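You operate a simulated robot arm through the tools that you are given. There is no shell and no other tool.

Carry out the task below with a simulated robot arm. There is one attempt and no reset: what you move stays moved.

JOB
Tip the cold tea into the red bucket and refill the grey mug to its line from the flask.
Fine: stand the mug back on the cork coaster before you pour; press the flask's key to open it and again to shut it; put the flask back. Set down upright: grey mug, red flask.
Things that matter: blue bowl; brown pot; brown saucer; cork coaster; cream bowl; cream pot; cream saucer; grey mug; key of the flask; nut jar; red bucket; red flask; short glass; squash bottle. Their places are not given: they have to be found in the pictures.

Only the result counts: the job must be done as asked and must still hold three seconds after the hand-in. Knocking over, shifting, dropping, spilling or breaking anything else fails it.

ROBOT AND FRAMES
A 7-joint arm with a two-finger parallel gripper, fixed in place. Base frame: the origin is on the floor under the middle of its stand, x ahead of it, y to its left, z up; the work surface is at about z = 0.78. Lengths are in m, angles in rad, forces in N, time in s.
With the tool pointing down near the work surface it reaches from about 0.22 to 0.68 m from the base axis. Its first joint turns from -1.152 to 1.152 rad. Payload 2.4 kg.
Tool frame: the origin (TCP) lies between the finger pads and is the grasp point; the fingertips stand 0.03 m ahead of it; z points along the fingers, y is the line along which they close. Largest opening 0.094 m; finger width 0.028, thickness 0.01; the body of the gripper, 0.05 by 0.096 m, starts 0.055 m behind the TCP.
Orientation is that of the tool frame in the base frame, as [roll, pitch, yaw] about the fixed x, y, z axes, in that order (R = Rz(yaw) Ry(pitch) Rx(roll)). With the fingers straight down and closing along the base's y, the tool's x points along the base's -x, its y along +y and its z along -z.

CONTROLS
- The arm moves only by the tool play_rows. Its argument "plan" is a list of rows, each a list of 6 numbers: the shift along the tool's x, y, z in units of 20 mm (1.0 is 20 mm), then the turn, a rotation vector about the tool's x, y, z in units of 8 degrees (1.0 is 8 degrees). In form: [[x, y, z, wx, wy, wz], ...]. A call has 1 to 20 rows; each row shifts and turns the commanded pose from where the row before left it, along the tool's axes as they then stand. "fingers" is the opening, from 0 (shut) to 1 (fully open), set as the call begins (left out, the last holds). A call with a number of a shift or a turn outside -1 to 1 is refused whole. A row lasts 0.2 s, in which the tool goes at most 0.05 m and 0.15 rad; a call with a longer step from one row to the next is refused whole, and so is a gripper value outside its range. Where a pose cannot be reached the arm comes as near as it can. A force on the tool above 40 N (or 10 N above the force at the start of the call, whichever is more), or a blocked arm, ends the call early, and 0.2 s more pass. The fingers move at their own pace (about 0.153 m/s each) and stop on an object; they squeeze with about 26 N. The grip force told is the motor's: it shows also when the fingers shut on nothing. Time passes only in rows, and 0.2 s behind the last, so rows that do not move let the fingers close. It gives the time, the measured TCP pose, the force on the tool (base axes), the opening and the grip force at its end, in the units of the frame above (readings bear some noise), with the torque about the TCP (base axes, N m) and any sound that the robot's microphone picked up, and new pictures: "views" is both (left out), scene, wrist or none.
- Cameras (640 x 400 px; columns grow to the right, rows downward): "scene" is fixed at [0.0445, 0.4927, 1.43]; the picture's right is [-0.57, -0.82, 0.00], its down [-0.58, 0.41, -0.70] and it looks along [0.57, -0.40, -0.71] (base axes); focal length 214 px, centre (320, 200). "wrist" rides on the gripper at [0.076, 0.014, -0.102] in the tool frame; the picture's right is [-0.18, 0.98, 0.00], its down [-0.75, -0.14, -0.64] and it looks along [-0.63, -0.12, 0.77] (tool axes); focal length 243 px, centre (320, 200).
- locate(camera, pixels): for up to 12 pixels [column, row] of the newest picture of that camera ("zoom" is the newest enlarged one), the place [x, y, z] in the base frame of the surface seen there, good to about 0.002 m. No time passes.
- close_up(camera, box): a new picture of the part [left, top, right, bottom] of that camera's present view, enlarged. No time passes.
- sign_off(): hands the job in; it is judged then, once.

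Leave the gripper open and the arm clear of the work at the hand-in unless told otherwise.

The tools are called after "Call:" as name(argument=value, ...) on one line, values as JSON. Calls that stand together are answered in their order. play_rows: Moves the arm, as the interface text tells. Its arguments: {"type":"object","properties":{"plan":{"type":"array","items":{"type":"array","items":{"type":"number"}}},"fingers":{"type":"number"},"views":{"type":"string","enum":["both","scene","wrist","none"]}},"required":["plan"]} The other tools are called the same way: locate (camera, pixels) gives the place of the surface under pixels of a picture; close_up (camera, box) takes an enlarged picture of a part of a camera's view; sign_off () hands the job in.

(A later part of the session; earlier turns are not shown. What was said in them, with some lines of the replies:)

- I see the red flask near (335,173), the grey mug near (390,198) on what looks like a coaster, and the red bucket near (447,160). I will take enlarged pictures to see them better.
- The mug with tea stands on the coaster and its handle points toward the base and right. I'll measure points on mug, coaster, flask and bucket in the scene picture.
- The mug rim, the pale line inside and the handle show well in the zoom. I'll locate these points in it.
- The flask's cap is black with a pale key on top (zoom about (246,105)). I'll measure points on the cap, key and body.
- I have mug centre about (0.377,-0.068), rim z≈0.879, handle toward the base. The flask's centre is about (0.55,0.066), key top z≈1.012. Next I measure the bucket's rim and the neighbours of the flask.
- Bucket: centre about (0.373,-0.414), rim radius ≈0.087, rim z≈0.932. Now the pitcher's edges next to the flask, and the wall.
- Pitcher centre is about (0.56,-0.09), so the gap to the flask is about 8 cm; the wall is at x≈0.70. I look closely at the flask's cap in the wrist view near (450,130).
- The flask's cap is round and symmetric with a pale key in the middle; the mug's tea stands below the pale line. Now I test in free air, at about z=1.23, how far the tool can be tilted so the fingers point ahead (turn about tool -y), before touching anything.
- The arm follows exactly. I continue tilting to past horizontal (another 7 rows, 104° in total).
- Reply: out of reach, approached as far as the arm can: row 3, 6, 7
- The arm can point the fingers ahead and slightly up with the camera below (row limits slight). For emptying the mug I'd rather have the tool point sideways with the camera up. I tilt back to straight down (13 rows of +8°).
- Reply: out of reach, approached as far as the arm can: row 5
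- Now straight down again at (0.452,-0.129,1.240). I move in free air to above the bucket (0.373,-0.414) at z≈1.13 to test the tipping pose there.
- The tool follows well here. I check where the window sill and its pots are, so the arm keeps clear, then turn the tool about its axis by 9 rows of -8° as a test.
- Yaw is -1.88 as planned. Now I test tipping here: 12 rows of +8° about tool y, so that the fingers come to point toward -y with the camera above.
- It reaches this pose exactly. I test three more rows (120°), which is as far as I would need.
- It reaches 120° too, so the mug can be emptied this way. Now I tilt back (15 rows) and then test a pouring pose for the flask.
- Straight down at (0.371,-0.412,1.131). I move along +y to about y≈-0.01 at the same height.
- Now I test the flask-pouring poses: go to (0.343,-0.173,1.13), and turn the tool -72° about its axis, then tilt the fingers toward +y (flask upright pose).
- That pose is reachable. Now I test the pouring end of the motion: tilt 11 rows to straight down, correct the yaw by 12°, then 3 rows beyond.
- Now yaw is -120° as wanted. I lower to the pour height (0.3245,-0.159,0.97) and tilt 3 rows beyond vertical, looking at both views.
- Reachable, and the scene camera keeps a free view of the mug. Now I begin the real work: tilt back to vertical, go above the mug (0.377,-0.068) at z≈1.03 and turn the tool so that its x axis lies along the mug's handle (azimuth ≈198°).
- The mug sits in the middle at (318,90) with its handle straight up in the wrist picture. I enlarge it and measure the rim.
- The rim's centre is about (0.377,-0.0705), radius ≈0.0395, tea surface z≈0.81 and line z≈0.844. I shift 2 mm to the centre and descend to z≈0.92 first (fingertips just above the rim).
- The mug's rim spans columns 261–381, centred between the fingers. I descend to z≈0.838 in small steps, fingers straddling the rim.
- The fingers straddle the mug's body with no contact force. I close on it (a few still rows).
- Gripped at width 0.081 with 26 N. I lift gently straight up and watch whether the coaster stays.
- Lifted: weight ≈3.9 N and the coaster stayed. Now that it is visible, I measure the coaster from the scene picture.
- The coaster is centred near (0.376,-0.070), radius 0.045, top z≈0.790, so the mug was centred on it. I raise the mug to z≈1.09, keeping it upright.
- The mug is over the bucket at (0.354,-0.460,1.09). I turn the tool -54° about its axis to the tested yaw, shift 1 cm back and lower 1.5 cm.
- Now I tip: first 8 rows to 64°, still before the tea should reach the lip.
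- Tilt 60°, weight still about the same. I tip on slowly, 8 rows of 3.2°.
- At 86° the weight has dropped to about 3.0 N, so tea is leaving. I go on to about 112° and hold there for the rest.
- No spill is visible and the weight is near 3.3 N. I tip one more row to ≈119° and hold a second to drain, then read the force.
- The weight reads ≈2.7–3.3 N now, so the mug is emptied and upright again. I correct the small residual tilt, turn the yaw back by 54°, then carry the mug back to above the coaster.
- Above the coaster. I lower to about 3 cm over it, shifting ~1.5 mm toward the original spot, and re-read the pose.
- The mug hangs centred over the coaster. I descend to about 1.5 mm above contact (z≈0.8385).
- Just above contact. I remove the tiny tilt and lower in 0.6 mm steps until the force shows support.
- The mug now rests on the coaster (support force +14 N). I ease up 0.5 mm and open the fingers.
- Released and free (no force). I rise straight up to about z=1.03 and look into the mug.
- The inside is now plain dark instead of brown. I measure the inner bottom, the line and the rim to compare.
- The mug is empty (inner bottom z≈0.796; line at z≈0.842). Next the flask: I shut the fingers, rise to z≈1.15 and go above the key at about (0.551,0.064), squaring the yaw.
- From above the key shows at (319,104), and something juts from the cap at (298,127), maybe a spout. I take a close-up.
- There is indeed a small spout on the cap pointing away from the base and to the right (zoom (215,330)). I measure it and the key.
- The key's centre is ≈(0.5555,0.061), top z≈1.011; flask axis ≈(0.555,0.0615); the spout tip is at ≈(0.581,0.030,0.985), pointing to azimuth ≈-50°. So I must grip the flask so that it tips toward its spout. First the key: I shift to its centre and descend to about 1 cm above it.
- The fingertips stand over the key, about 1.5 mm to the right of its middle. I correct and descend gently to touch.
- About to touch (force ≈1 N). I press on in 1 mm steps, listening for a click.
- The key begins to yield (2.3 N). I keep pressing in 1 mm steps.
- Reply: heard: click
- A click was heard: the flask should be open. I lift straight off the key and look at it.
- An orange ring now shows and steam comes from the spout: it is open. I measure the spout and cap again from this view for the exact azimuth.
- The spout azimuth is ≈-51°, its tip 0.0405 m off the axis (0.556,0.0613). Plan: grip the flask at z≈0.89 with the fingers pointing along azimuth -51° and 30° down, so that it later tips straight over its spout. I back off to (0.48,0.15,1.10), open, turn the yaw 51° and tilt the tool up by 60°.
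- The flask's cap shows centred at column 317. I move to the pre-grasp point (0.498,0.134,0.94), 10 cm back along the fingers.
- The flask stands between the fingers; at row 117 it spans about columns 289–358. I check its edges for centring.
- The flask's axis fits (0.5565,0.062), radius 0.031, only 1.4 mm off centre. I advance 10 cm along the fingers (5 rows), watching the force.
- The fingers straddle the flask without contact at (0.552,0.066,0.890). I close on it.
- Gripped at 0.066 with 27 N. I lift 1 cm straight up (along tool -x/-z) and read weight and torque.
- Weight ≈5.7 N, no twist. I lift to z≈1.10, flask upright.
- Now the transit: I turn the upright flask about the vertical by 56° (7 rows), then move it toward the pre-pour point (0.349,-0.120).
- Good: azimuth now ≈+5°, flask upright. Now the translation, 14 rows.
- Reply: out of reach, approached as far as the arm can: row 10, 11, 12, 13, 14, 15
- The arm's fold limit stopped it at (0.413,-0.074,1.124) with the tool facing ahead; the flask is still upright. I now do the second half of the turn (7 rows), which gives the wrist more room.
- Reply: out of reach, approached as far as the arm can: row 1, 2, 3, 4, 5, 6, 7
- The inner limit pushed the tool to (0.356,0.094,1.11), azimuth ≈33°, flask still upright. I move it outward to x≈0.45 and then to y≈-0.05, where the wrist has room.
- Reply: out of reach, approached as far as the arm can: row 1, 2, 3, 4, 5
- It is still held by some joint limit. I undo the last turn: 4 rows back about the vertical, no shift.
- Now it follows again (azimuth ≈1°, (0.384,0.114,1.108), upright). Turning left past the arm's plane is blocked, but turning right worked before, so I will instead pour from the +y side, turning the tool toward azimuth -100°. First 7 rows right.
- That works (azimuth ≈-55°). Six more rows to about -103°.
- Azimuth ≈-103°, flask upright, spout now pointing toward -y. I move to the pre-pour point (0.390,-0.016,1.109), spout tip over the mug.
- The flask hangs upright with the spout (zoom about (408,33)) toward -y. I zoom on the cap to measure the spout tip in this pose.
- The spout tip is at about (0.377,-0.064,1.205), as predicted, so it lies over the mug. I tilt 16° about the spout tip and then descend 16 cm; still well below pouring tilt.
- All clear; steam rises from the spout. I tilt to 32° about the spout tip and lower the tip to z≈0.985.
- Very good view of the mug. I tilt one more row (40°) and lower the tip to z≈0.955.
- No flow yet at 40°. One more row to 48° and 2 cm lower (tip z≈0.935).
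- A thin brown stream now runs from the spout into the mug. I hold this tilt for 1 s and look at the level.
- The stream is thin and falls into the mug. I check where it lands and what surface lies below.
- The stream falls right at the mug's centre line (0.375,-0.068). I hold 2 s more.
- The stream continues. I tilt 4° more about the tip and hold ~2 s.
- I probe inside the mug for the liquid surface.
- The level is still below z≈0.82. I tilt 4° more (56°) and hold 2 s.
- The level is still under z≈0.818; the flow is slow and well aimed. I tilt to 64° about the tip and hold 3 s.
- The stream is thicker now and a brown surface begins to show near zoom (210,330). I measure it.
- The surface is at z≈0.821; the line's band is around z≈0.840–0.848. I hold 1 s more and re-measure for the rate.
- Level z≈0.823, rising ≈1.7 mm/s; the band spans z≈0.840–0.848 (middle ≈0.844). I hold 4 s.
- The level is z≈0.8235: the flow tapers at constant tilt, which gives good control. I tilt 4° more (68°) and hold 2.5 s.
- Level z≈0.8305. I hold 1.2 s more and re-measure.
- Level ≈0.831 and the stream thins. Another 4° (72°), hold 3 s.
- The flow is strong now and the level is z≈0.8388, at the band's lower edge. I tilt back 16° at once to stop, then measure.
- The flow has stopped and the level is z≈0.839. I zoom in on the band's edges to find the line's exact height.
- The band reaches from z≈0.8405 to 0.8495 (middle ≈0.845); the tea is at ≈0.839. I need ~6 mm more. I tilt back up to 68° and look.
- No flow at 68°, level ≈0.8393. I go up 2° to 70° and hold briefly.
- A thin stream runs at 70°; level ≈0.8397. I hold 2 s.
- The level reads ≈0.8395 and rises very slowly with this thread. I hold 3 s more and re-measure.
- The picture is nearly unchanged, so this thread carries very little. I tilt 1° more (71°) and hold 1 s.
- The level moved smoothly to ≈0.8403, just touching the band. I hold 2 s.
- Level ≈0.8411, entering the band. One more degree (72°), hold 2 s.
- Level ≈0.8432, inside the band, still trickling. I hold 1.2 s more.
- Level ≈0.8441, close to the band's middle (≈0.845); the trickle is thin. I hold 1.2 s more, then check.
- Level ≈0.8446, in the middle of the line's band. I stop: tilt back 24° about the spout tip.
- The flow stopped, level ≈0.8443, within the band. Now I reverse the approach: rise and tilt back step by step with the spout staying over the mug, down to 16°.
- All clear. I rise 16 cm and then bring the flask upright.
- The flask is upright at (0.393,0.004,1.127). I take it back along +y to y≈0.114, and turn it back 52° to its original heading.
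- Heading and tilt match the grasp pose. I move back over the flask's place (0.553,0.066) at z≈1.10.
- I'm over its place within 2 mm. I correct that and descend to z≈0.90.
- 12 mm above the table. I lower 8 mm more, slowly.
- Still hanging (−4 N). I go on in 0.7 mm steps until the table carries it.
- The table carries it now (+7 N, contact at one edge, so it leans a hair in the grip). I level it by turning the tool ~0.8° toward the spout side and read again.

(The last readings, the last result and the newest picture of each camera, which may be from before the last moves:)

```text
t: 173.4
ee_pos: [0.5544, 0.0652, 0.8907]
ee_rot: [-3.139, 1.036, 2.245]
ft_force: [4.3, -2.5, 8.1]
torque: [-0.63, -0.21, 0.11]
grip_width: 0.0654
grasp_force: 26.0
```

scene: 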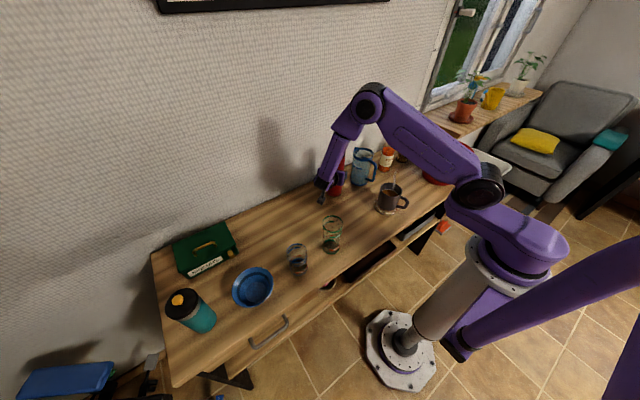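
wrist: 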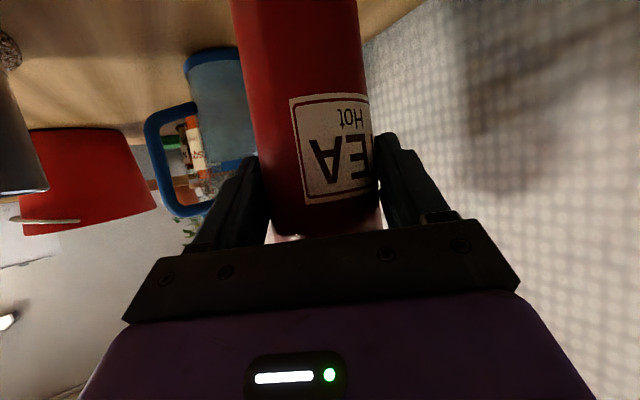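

The edge contact has changed sides, so it is about level. I open the fingers and let it stand.

Call:
play_rows(plan=[[0, 0, 0, 0, 0, 0], [0, 0, 0, 0, 0, 0], [0, 0, 0, 0, 0, 0]], fingers=1, views="both")

```text
t: 174.2
ee_pos: [0.5532, 0.0652, 0.8895]
ee_rot: [-3.138, 1.036, 2.247]
ft_force: [0.5, -0.4, -0.1]
torque: [0.0, 0.04, -0.05]
grip_width: 0.0939
grasp_force: 0.1
```

scene: 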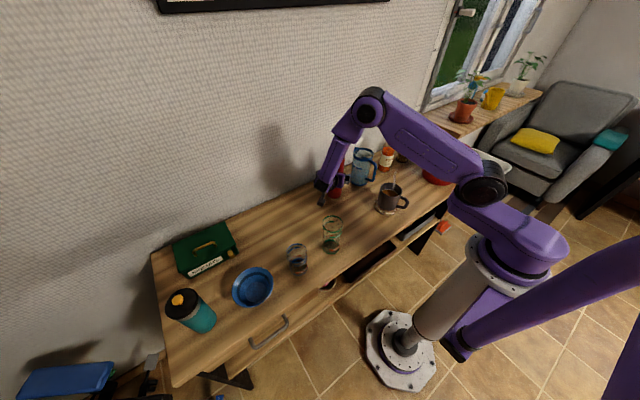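
wrist: 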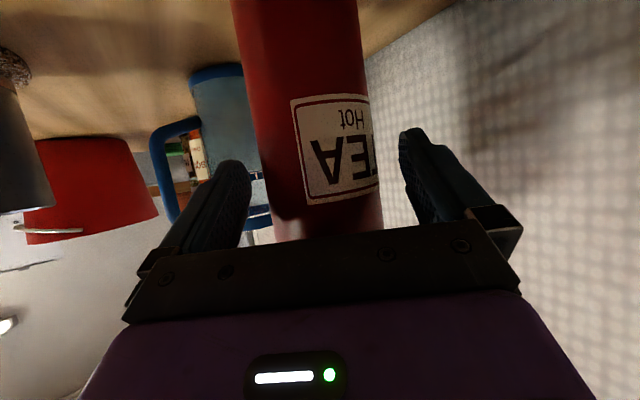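

The flask stands free. I retreat 10 cm straight back along the fingers.

Call:
play_rows(plan=[[0, 0, -0.4, 0, 0, 0], [0, 0, -0.8, 0, 0, 0], [0, 0, -1, 0, 0, 0], [0, 0, -1, 0, 0, 0], [0, 0, -1, 0, 0, 0], [0, 0, -0.8, 0, 0, 0]], views="both")

Call:
close_up(camera="scene", box=[300, 120, 380, 210])

```text
t: 175.6
ee_pos: [0.5002, 0.1336, 0.9423]
ee_rot: [-3.137, 1.037, 2.248]
ft_force: [0.1, 0.2, 0.6]
torque: [-0.02, 0.01, 0.0]
grip_width: 0.0939
grasp_force: 0.1
```

scene: 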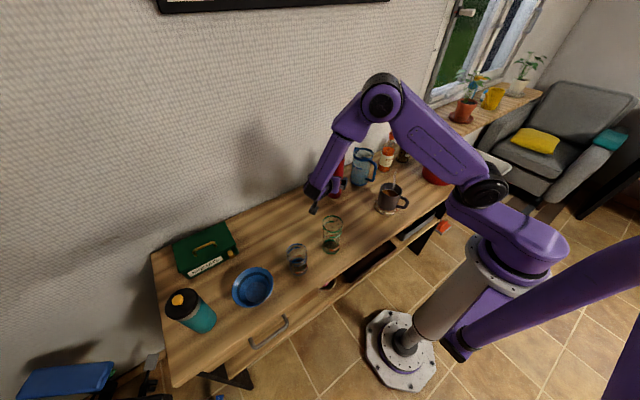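
wrist: 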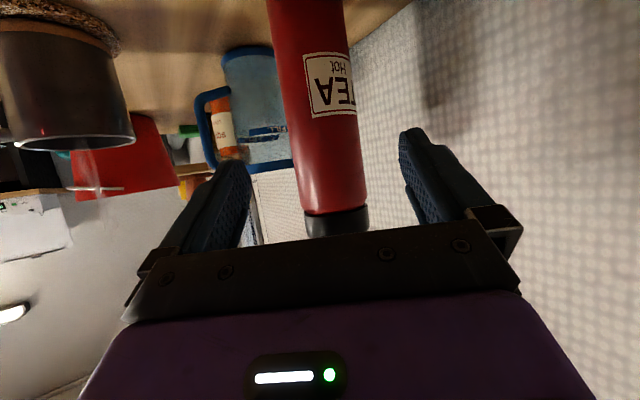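

```text
4.44 times, centred on (340, 165) of scene
```

zoom: 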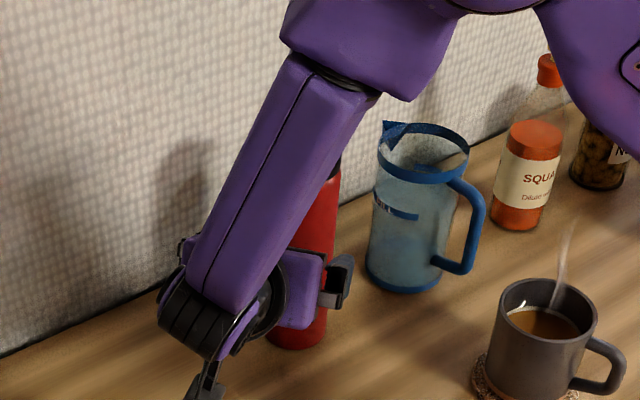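

Clear. I rise back to (0.48,0.15,1.10), bring the tool vertical and square the yaw for pressing the key again.

Call:
play_rows(plan=[[-0.931, -0.034, -0.731, 0, 0, 0], [-0.931, -0.034, -0.731, 0, 0, 0], [-0.931, -0.034, -0.731, 0, 0, 0], [-0.931, -0.034, -0.731, 0, 0, 0], [-0.931, -0.034, -0.731, 0, 0, 0], [-0.931, -0.034, -0.731, 0, 0, 0], [-0.931, -0.034, -0.731, 0, 0, 0], [0, 0, 0, 0, 0.928, 0], [0, 0, 0, 0, 0.928, 0], [0, 0, 0, 0, 0.928, 0], [0, 0, 0, 0, 0.928, 0], [0, 0, 0, 0, 0.928, 0], [0, 0, 0, 0, 0.928, 0], [0, 0, 0, 0, 0.928, 0], [0, 0, 0, 0, 0.928, 0]], views="scene")

```text
t: 178.8
ee_pos: [0.4832, 0.1468, 1.1061]
ee_rot: [-3.14, -0.003, 2.244]
ft_force: [-0.2, -0.7, -0.3]
torque: [-0.05, -0.02, -0.02]
grip_width: 0.0939
grasp_force: 0.1
```

scene: 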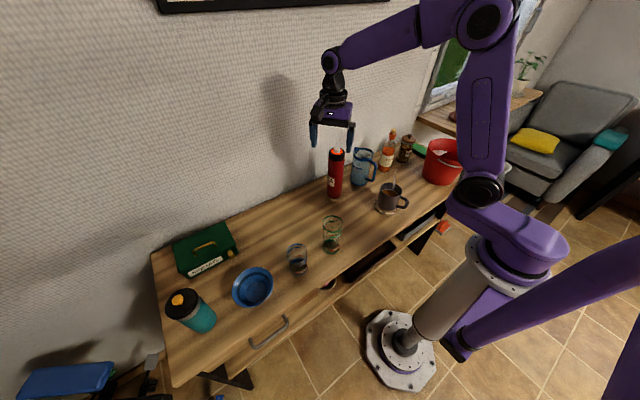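

Vertical again. I shut the fingers, square the yaw, rise to z≈1.155 and go above the key.

Call:
play_rows(plan=[[0, 0, 0, 0, 0, -0.914], [0, 0, 0, 0, 0, -0.914], [0, 0, 0, 0, 0, -0.914], [0, 0, 0, 0, 0, -0.914], [0, 0, 0, 0, 0, -0.914], [0, 0, 0, 0, 0, -0.914], [0, 0, 0, 0, 0, -0.914], [0, 0, -0.82, 0, 0, 0], [0, 0, -0.82, 0, 0, 0], [0, 0, -0.82, 0, 0, 0], [-0.723, -0.848, 0, 0, 0, 0], [-0.723, -0.848, 0, 0, 0, 0], [-0.723, -0.848, 0, 0, 0, 0], [-0.723, -0.848, 0, 0, 0, 0], [-0.723, -0.848, 0, 0, 0, 0]], fingers=0, views="both")

Call:
close_up(camera="wrist", box=[280, 60, 360, 140])

```text
t: 182.0
ee_pos: [0.555, 0.0598, 1.1561]
ee_rot: [-3.14, -0.001, 3.137]
ft_force: [-1.3, 0.5, 0.0]
torque: [-0.01, -0.02, -0.02]
grip_width: 0.0
grasp_force: 25.9
```

scene: 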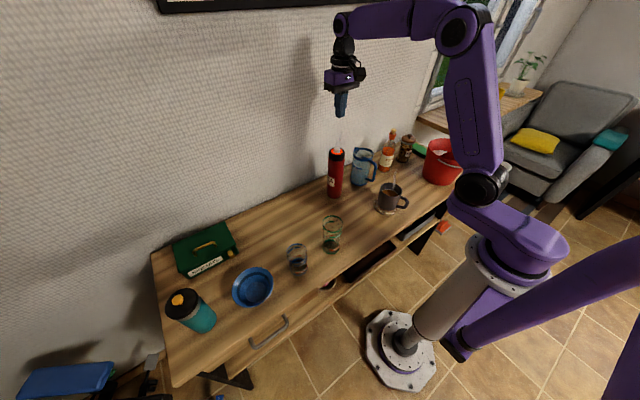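
wrist: 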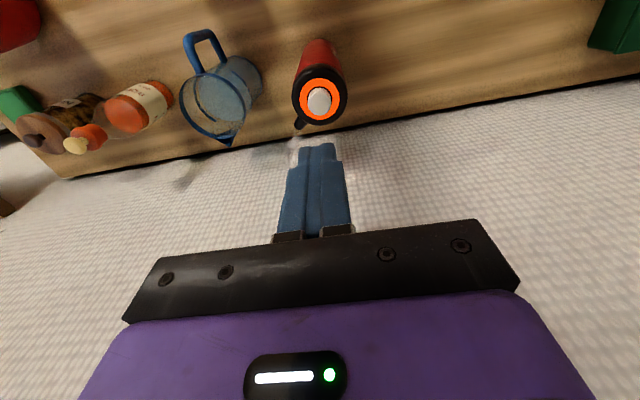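

```text
5.00 times, centred on (320, 100) of wrist
```

zoom: 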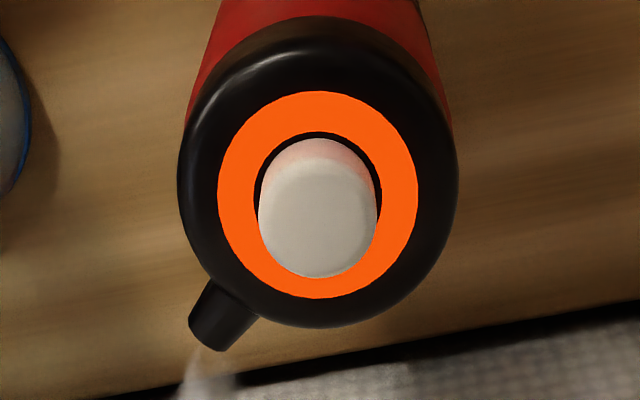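

The ring is still orange (open). I measure the key and ring again for the second press.

Call:
locate(camera="zoom", pixels=[[218, 195], [417, 195], [318, 92], [318, 297], [318, 220], [262, 220], [374, 220], [318, 272], [318, 165]])

```text
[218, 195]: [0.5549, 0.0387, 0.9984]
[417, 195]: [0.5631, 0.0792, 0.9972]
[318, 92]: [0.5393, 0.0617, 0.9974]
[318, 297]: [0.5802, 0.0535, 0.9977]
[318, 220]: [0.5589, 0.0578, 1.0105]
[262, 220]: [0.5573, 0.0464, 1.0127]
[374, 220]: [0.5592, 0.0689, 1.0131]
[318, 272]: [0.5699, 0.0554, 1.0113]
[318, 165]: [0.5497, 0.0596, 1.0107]
```

The flask's axis is now (0.559,0.058), 4 mm from where it stood. I centre on the key and descend to just above it.

Call:
play_rows(plan=[[-0.2, -0.1, 0.8, 0, 0, 0], [0, 0, 1, 0, 0, 0], [0, 0, 1, 0, 0, 0], [0, 0, 1, 0, 0, 0], [0, 0, 0.8, 0, 0, 0], [0, 0, 0.5, 0, 0, 0], [0, 0, 0, 0, 0, 0]], views="both")

Call:
close_up(camera="wrist", box=[260, 80, 380, 180])

Call:
close_up(camera="scene", box=[304, 130, 368, 170])

```text
t: 183.6
ee_pos: [0.5573, 0.0595, 1.0524]
ee_rot: [-3.14, -0.001, 3.136]
ft_force: [0.5, 1.2, 0.4]
torque: [0.0, -0.01, 0.01]
grip_width: 0.0001
grasp_force: 26.1
```

scene: 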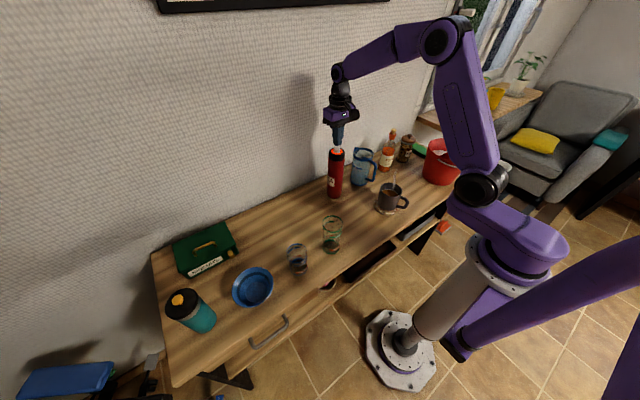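
wrist: 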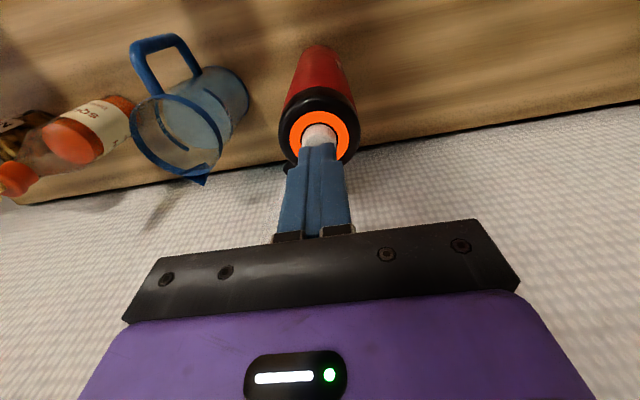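

```text
4.00 times, centred on (320, 130) of wrist
```

zoom: 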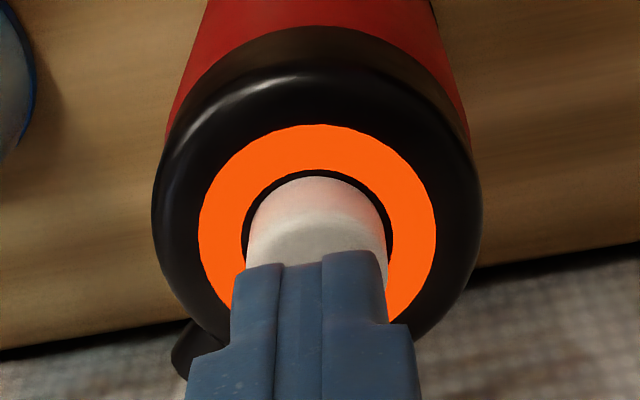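

```text
10.00 times, centred on (336, 150) of scene
```

zoom: 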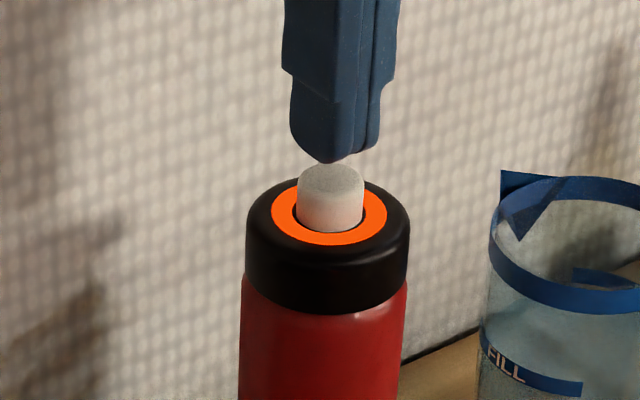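

Centred over the key. I descend to touch it.

Call:
play_rows(plan=[[-0.05, -0.04, 0.25, 0, 0, 0], [0, 0, 0.2, 0, 0, 0], [0, 0, 0.05, 0, 0, 0], [0, 0, 0.05, 0, 0, 0], [0, 0, 0.05, 0, 0, 0]], views="none")

```text
t: 184.8
ee_pos: [0.56, 0.0589, 1.0407]
ee_rot: [-3.138, -0.001, 3.136]
ft_force: [-0.1, 0.5, 0.2]
torque: [0.0, 0.02, 0.0]
grip_width: 0.0
grasp_force: 25.7
```

Nearly touching. I press in 1 mm steps, listening for the click.

Call:
play_rows(plan=[[0, 0, 0.05, 0, 0, 0], [0, 0, 0.05, 0, 0, 0], [0, 0, 0.05, 0, 0, 0], [0, 0, 0.05, 0, 0, 0]], views="none")

```text
t: 185.8
ee_pos: [0.5609, 0.0577, 1.0373]
ee_rot: [-3.139, -0.003, 3.136]
ft_force: [0.6, -0.6, 2.1]
torque: [0.0, -0.02, -0.02]
grip_width: 0.0
grasp_force: 26.4
```

Call:
play_rows(plan=[[0, 0, 0.05, 0, 0, 0], [0, 0, 0.05, 0, 0, 0]], views="none")

```text
t: 186.4
ee_pos: [0.5601, 0.0586, 1.0342]
ee_rot: [-3.14, -0.002, 3.136]
ft_force: [0.9, 0.5, 2.7]
torque: [-0.01, 0.0, 0.02]
grip_width: 0.0001
grasp_force: 26.3
heard: click
```

Click heard. I lift straight off and check that the orange ring is gone.

Call:
play_rows(plan=[[0, 0, -0.3, 0, 0, 0], [0, 0, -0.7, 0, 0, 0], [0, 0, -1, 0, 0, 0], [0, 0, -1, 0, 0, 0], [0, 0, -1, 0, 0, 0], [0, 0, -1, 0, 0, 0], [0, 0, -1, 0, 0, 0]], views="both")

Call:
close_up(camera="scene", box=[300, 120, 420, 220])

Call:
close_up(camera="wrist", box=[280, 60, 360, 140])

```text
t: 188.0
ee_pos: [0.5602, 0.0575, 1.1546]
ee_rot: [-3.14, -0.002, 3.137]
ft_force: [0.5, -0.5, -0.2]
torque: [0.02, -0.01, -0.02]
grip_width: 0.0002
grasp_force: 26.1
```

scene: 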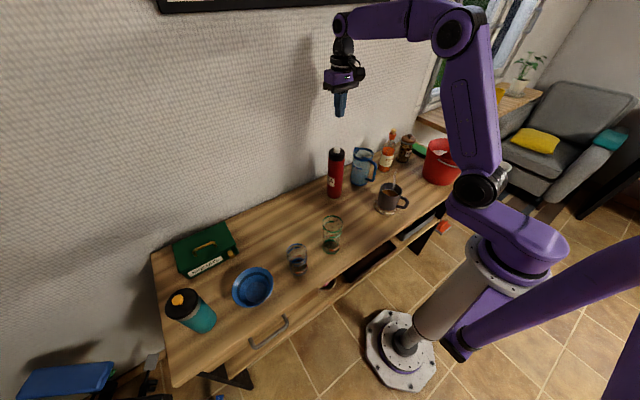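
wrist: 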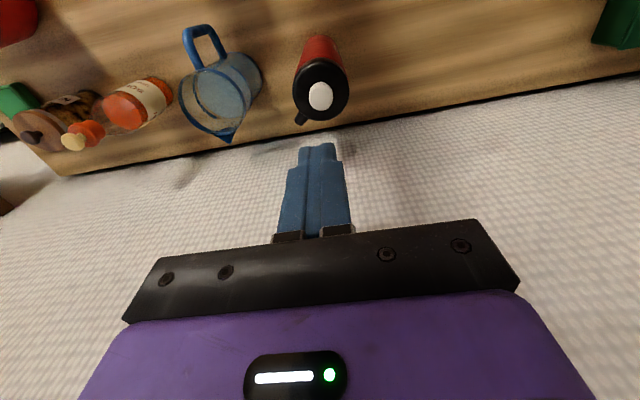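

```text
4.00 times, centred on (360, 170) of scene
```

zoom: 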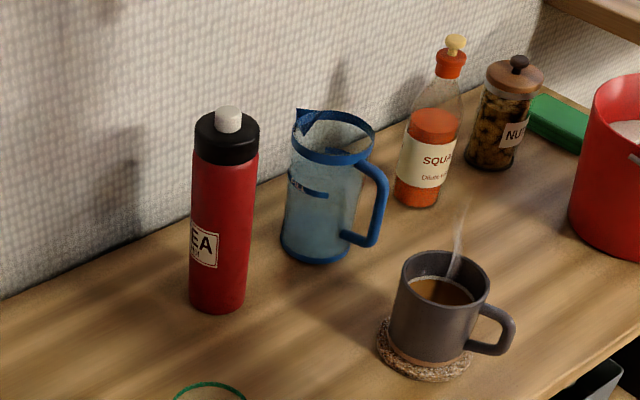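

```text
5.00 times, centred on (320, 100) of wrist
```

zoom: 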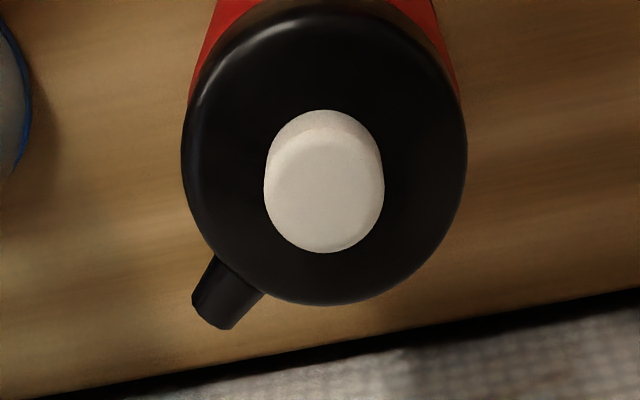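

The ring is gone: the flask is shut, upright and in its place. I take a final unobstructed look at the mug's level.

Call:
close_up(camera="scene", box=[378, 182, 410, 202])

Call:
locate(camera="zoom", pixels=[[260, 200], [200, 200], [260, 220], [280, 230], [300, 240], [320, 250], [220, 215], [200, 210], [200, 152], [200, 160], [170, 158], [330, 190]])

```text
16.00 times, centred on (394, 192) of scene
```

zoom: 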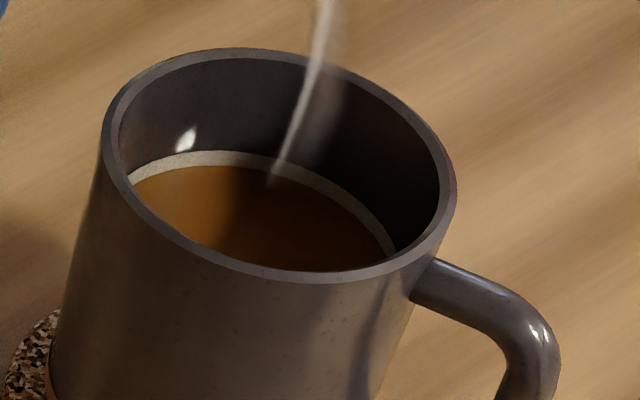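

```text
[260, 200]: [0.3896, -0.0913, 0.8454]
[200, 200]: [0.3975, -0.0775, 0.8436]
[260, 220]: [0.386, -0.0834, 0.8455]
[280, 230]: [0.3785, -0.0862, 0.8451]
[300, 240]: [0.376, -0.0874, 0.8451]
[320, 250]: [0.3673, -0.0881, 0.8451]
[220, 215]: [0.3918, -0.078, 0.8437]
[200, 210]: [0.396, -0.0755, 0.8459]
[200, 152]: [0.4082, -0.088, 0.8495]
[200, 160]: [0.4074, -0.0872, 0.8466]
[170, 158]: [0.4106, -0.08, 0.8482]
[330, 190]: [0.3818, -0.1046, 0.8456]
```

The tea stands at z≈0.845, in the middle of the line's band. I now raise the arm, open the gripper and move it clear toward the starting pose.

Call:
play_rows(plan=[[0, 0, -1, 0, 0, 0], [0, 0, -1, 0, 0, 0], [0, 0, -1, 0, 0, 0], [0, 0, -0.8, 0, 0, 0], [0.75, -1, 0, 0, 0, 0], [0.75, -1, 0, 0, 0, 0], [0.75, -1, 0, 0, 0, 0], [0.75, -1, 0, 0, 0, 0], [0.75, -1, 0, 0, 0, 0], [0.75, -1, 0, 0, 0, 0], [0.75, -1, 0, 0, 0, 0], [0.75, -1, 0, 0, 0, 0], [0, 0, 0, 0, 0, 0]], fingers=1, views="both")

Call:
close_up(camera="scene", box=[300, 120, 490, 240])

Call:
close_up(camera="wrist", box=[0, 0, 640, 240])

```text
t: 190.8
ee_pos: [0.4403, -0.1021, 1.2313]
ee_rot: [-3.139, -0.003, 3.137]
ft_force: [-0.7, 0.4, -1.2]
torque: [-0.02, 0.02, 0.0]
grip_width: 0.0939
grasp_force: 0.2
```

scene: 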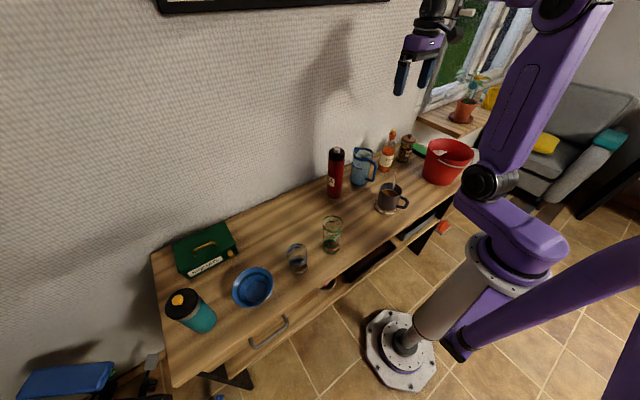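
wrist: 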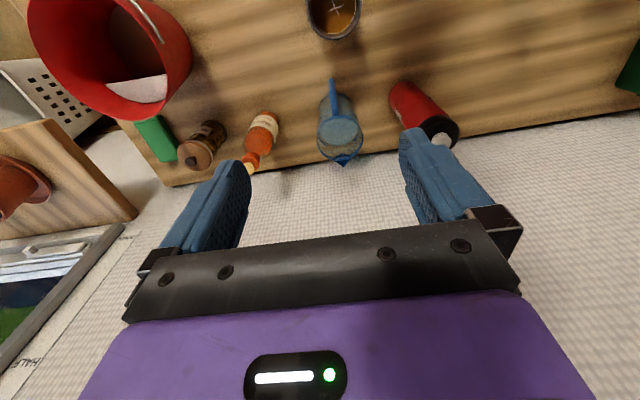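

```text
3.33 times, centred on (395, 180) of scene
```

zoom: 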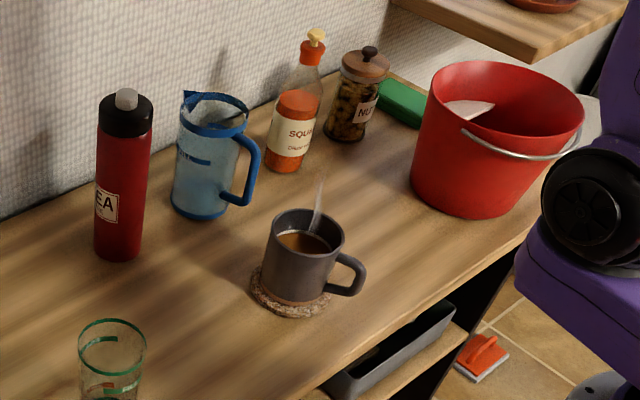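

```text
1.00 times, centred on (320, 120) of wrist (not enlarged: the box is as wide or as high as the picture)
```

zoom: 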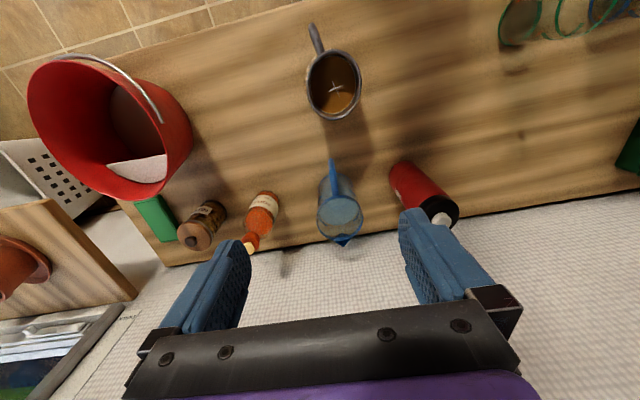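

Everything stands as before, no spill is evident. I check one small dark spot on the table at wrist (521,135) and the bucket's inside before handing in.

Call:
close_up(camera="wrist", box=[440, 20, 600, 120])

Call:
close_up(camera="wrist", box=[20, 0, 200, 130])

Call:
close_up(camera="wrist", box=[230, 0, 420, 110])

```text
4.00 times, centred on (520, 70) of wrist
```

zoom: 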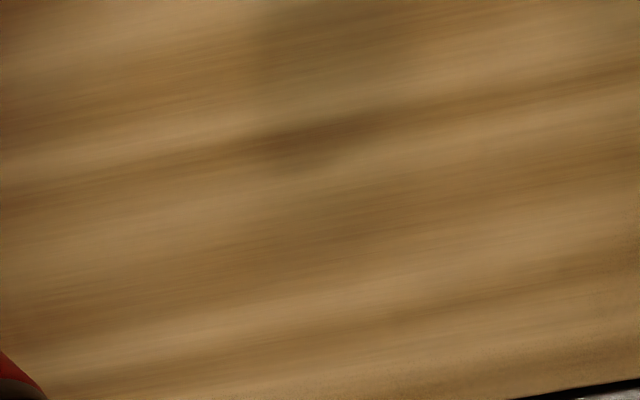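

```text
3.08 times, centred on (110, 65) of wrist
```

zoom: 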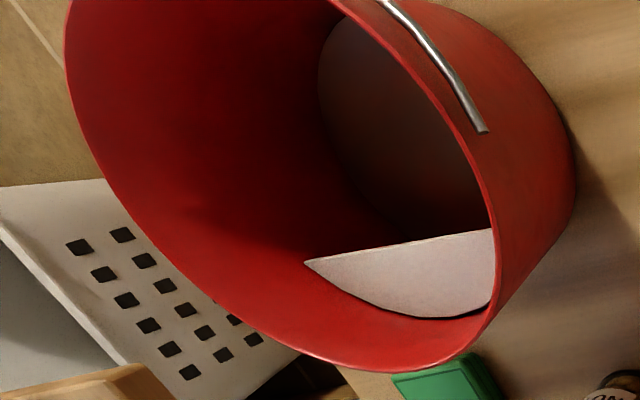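

```text
3.37 times, centred on (325, 55) of wrist
```

zoom: 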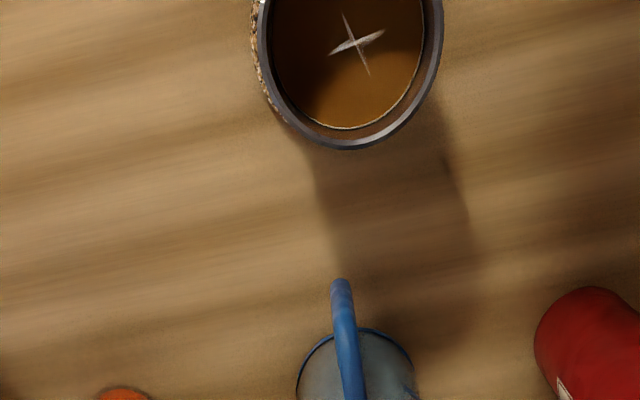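

The table is clean and the cold tea is in the bucket. The mug stands on its coaster, filled to the line, and the flask is shut, upright and back in its place. The gripper is open and the arm is clear, so I hand in.

Call:
sign_off()

```text
The job is handed in.
```

I've handed the job in; no verdict has come back yet. At hand-in:

- **Cold tea:** it went into the red bucket. The mug measured empty afterwards, and I saw no spill on the table.
- **Grey mug:** it stands upright on the cork coaster, refilled from the flask. The tea is at about z = 0.845, the middle of the line's band (about 0.8405 to 0.8495).
- **Red flask:** it clicked on both key presses. The orange ring showed after the first and was gone after the second, so it is shut. It stands upright about 4 mm from where it started.
- **Everything else:** nothing else looked moved in the last pictures. The gripper is open and the arm is clear of the work.
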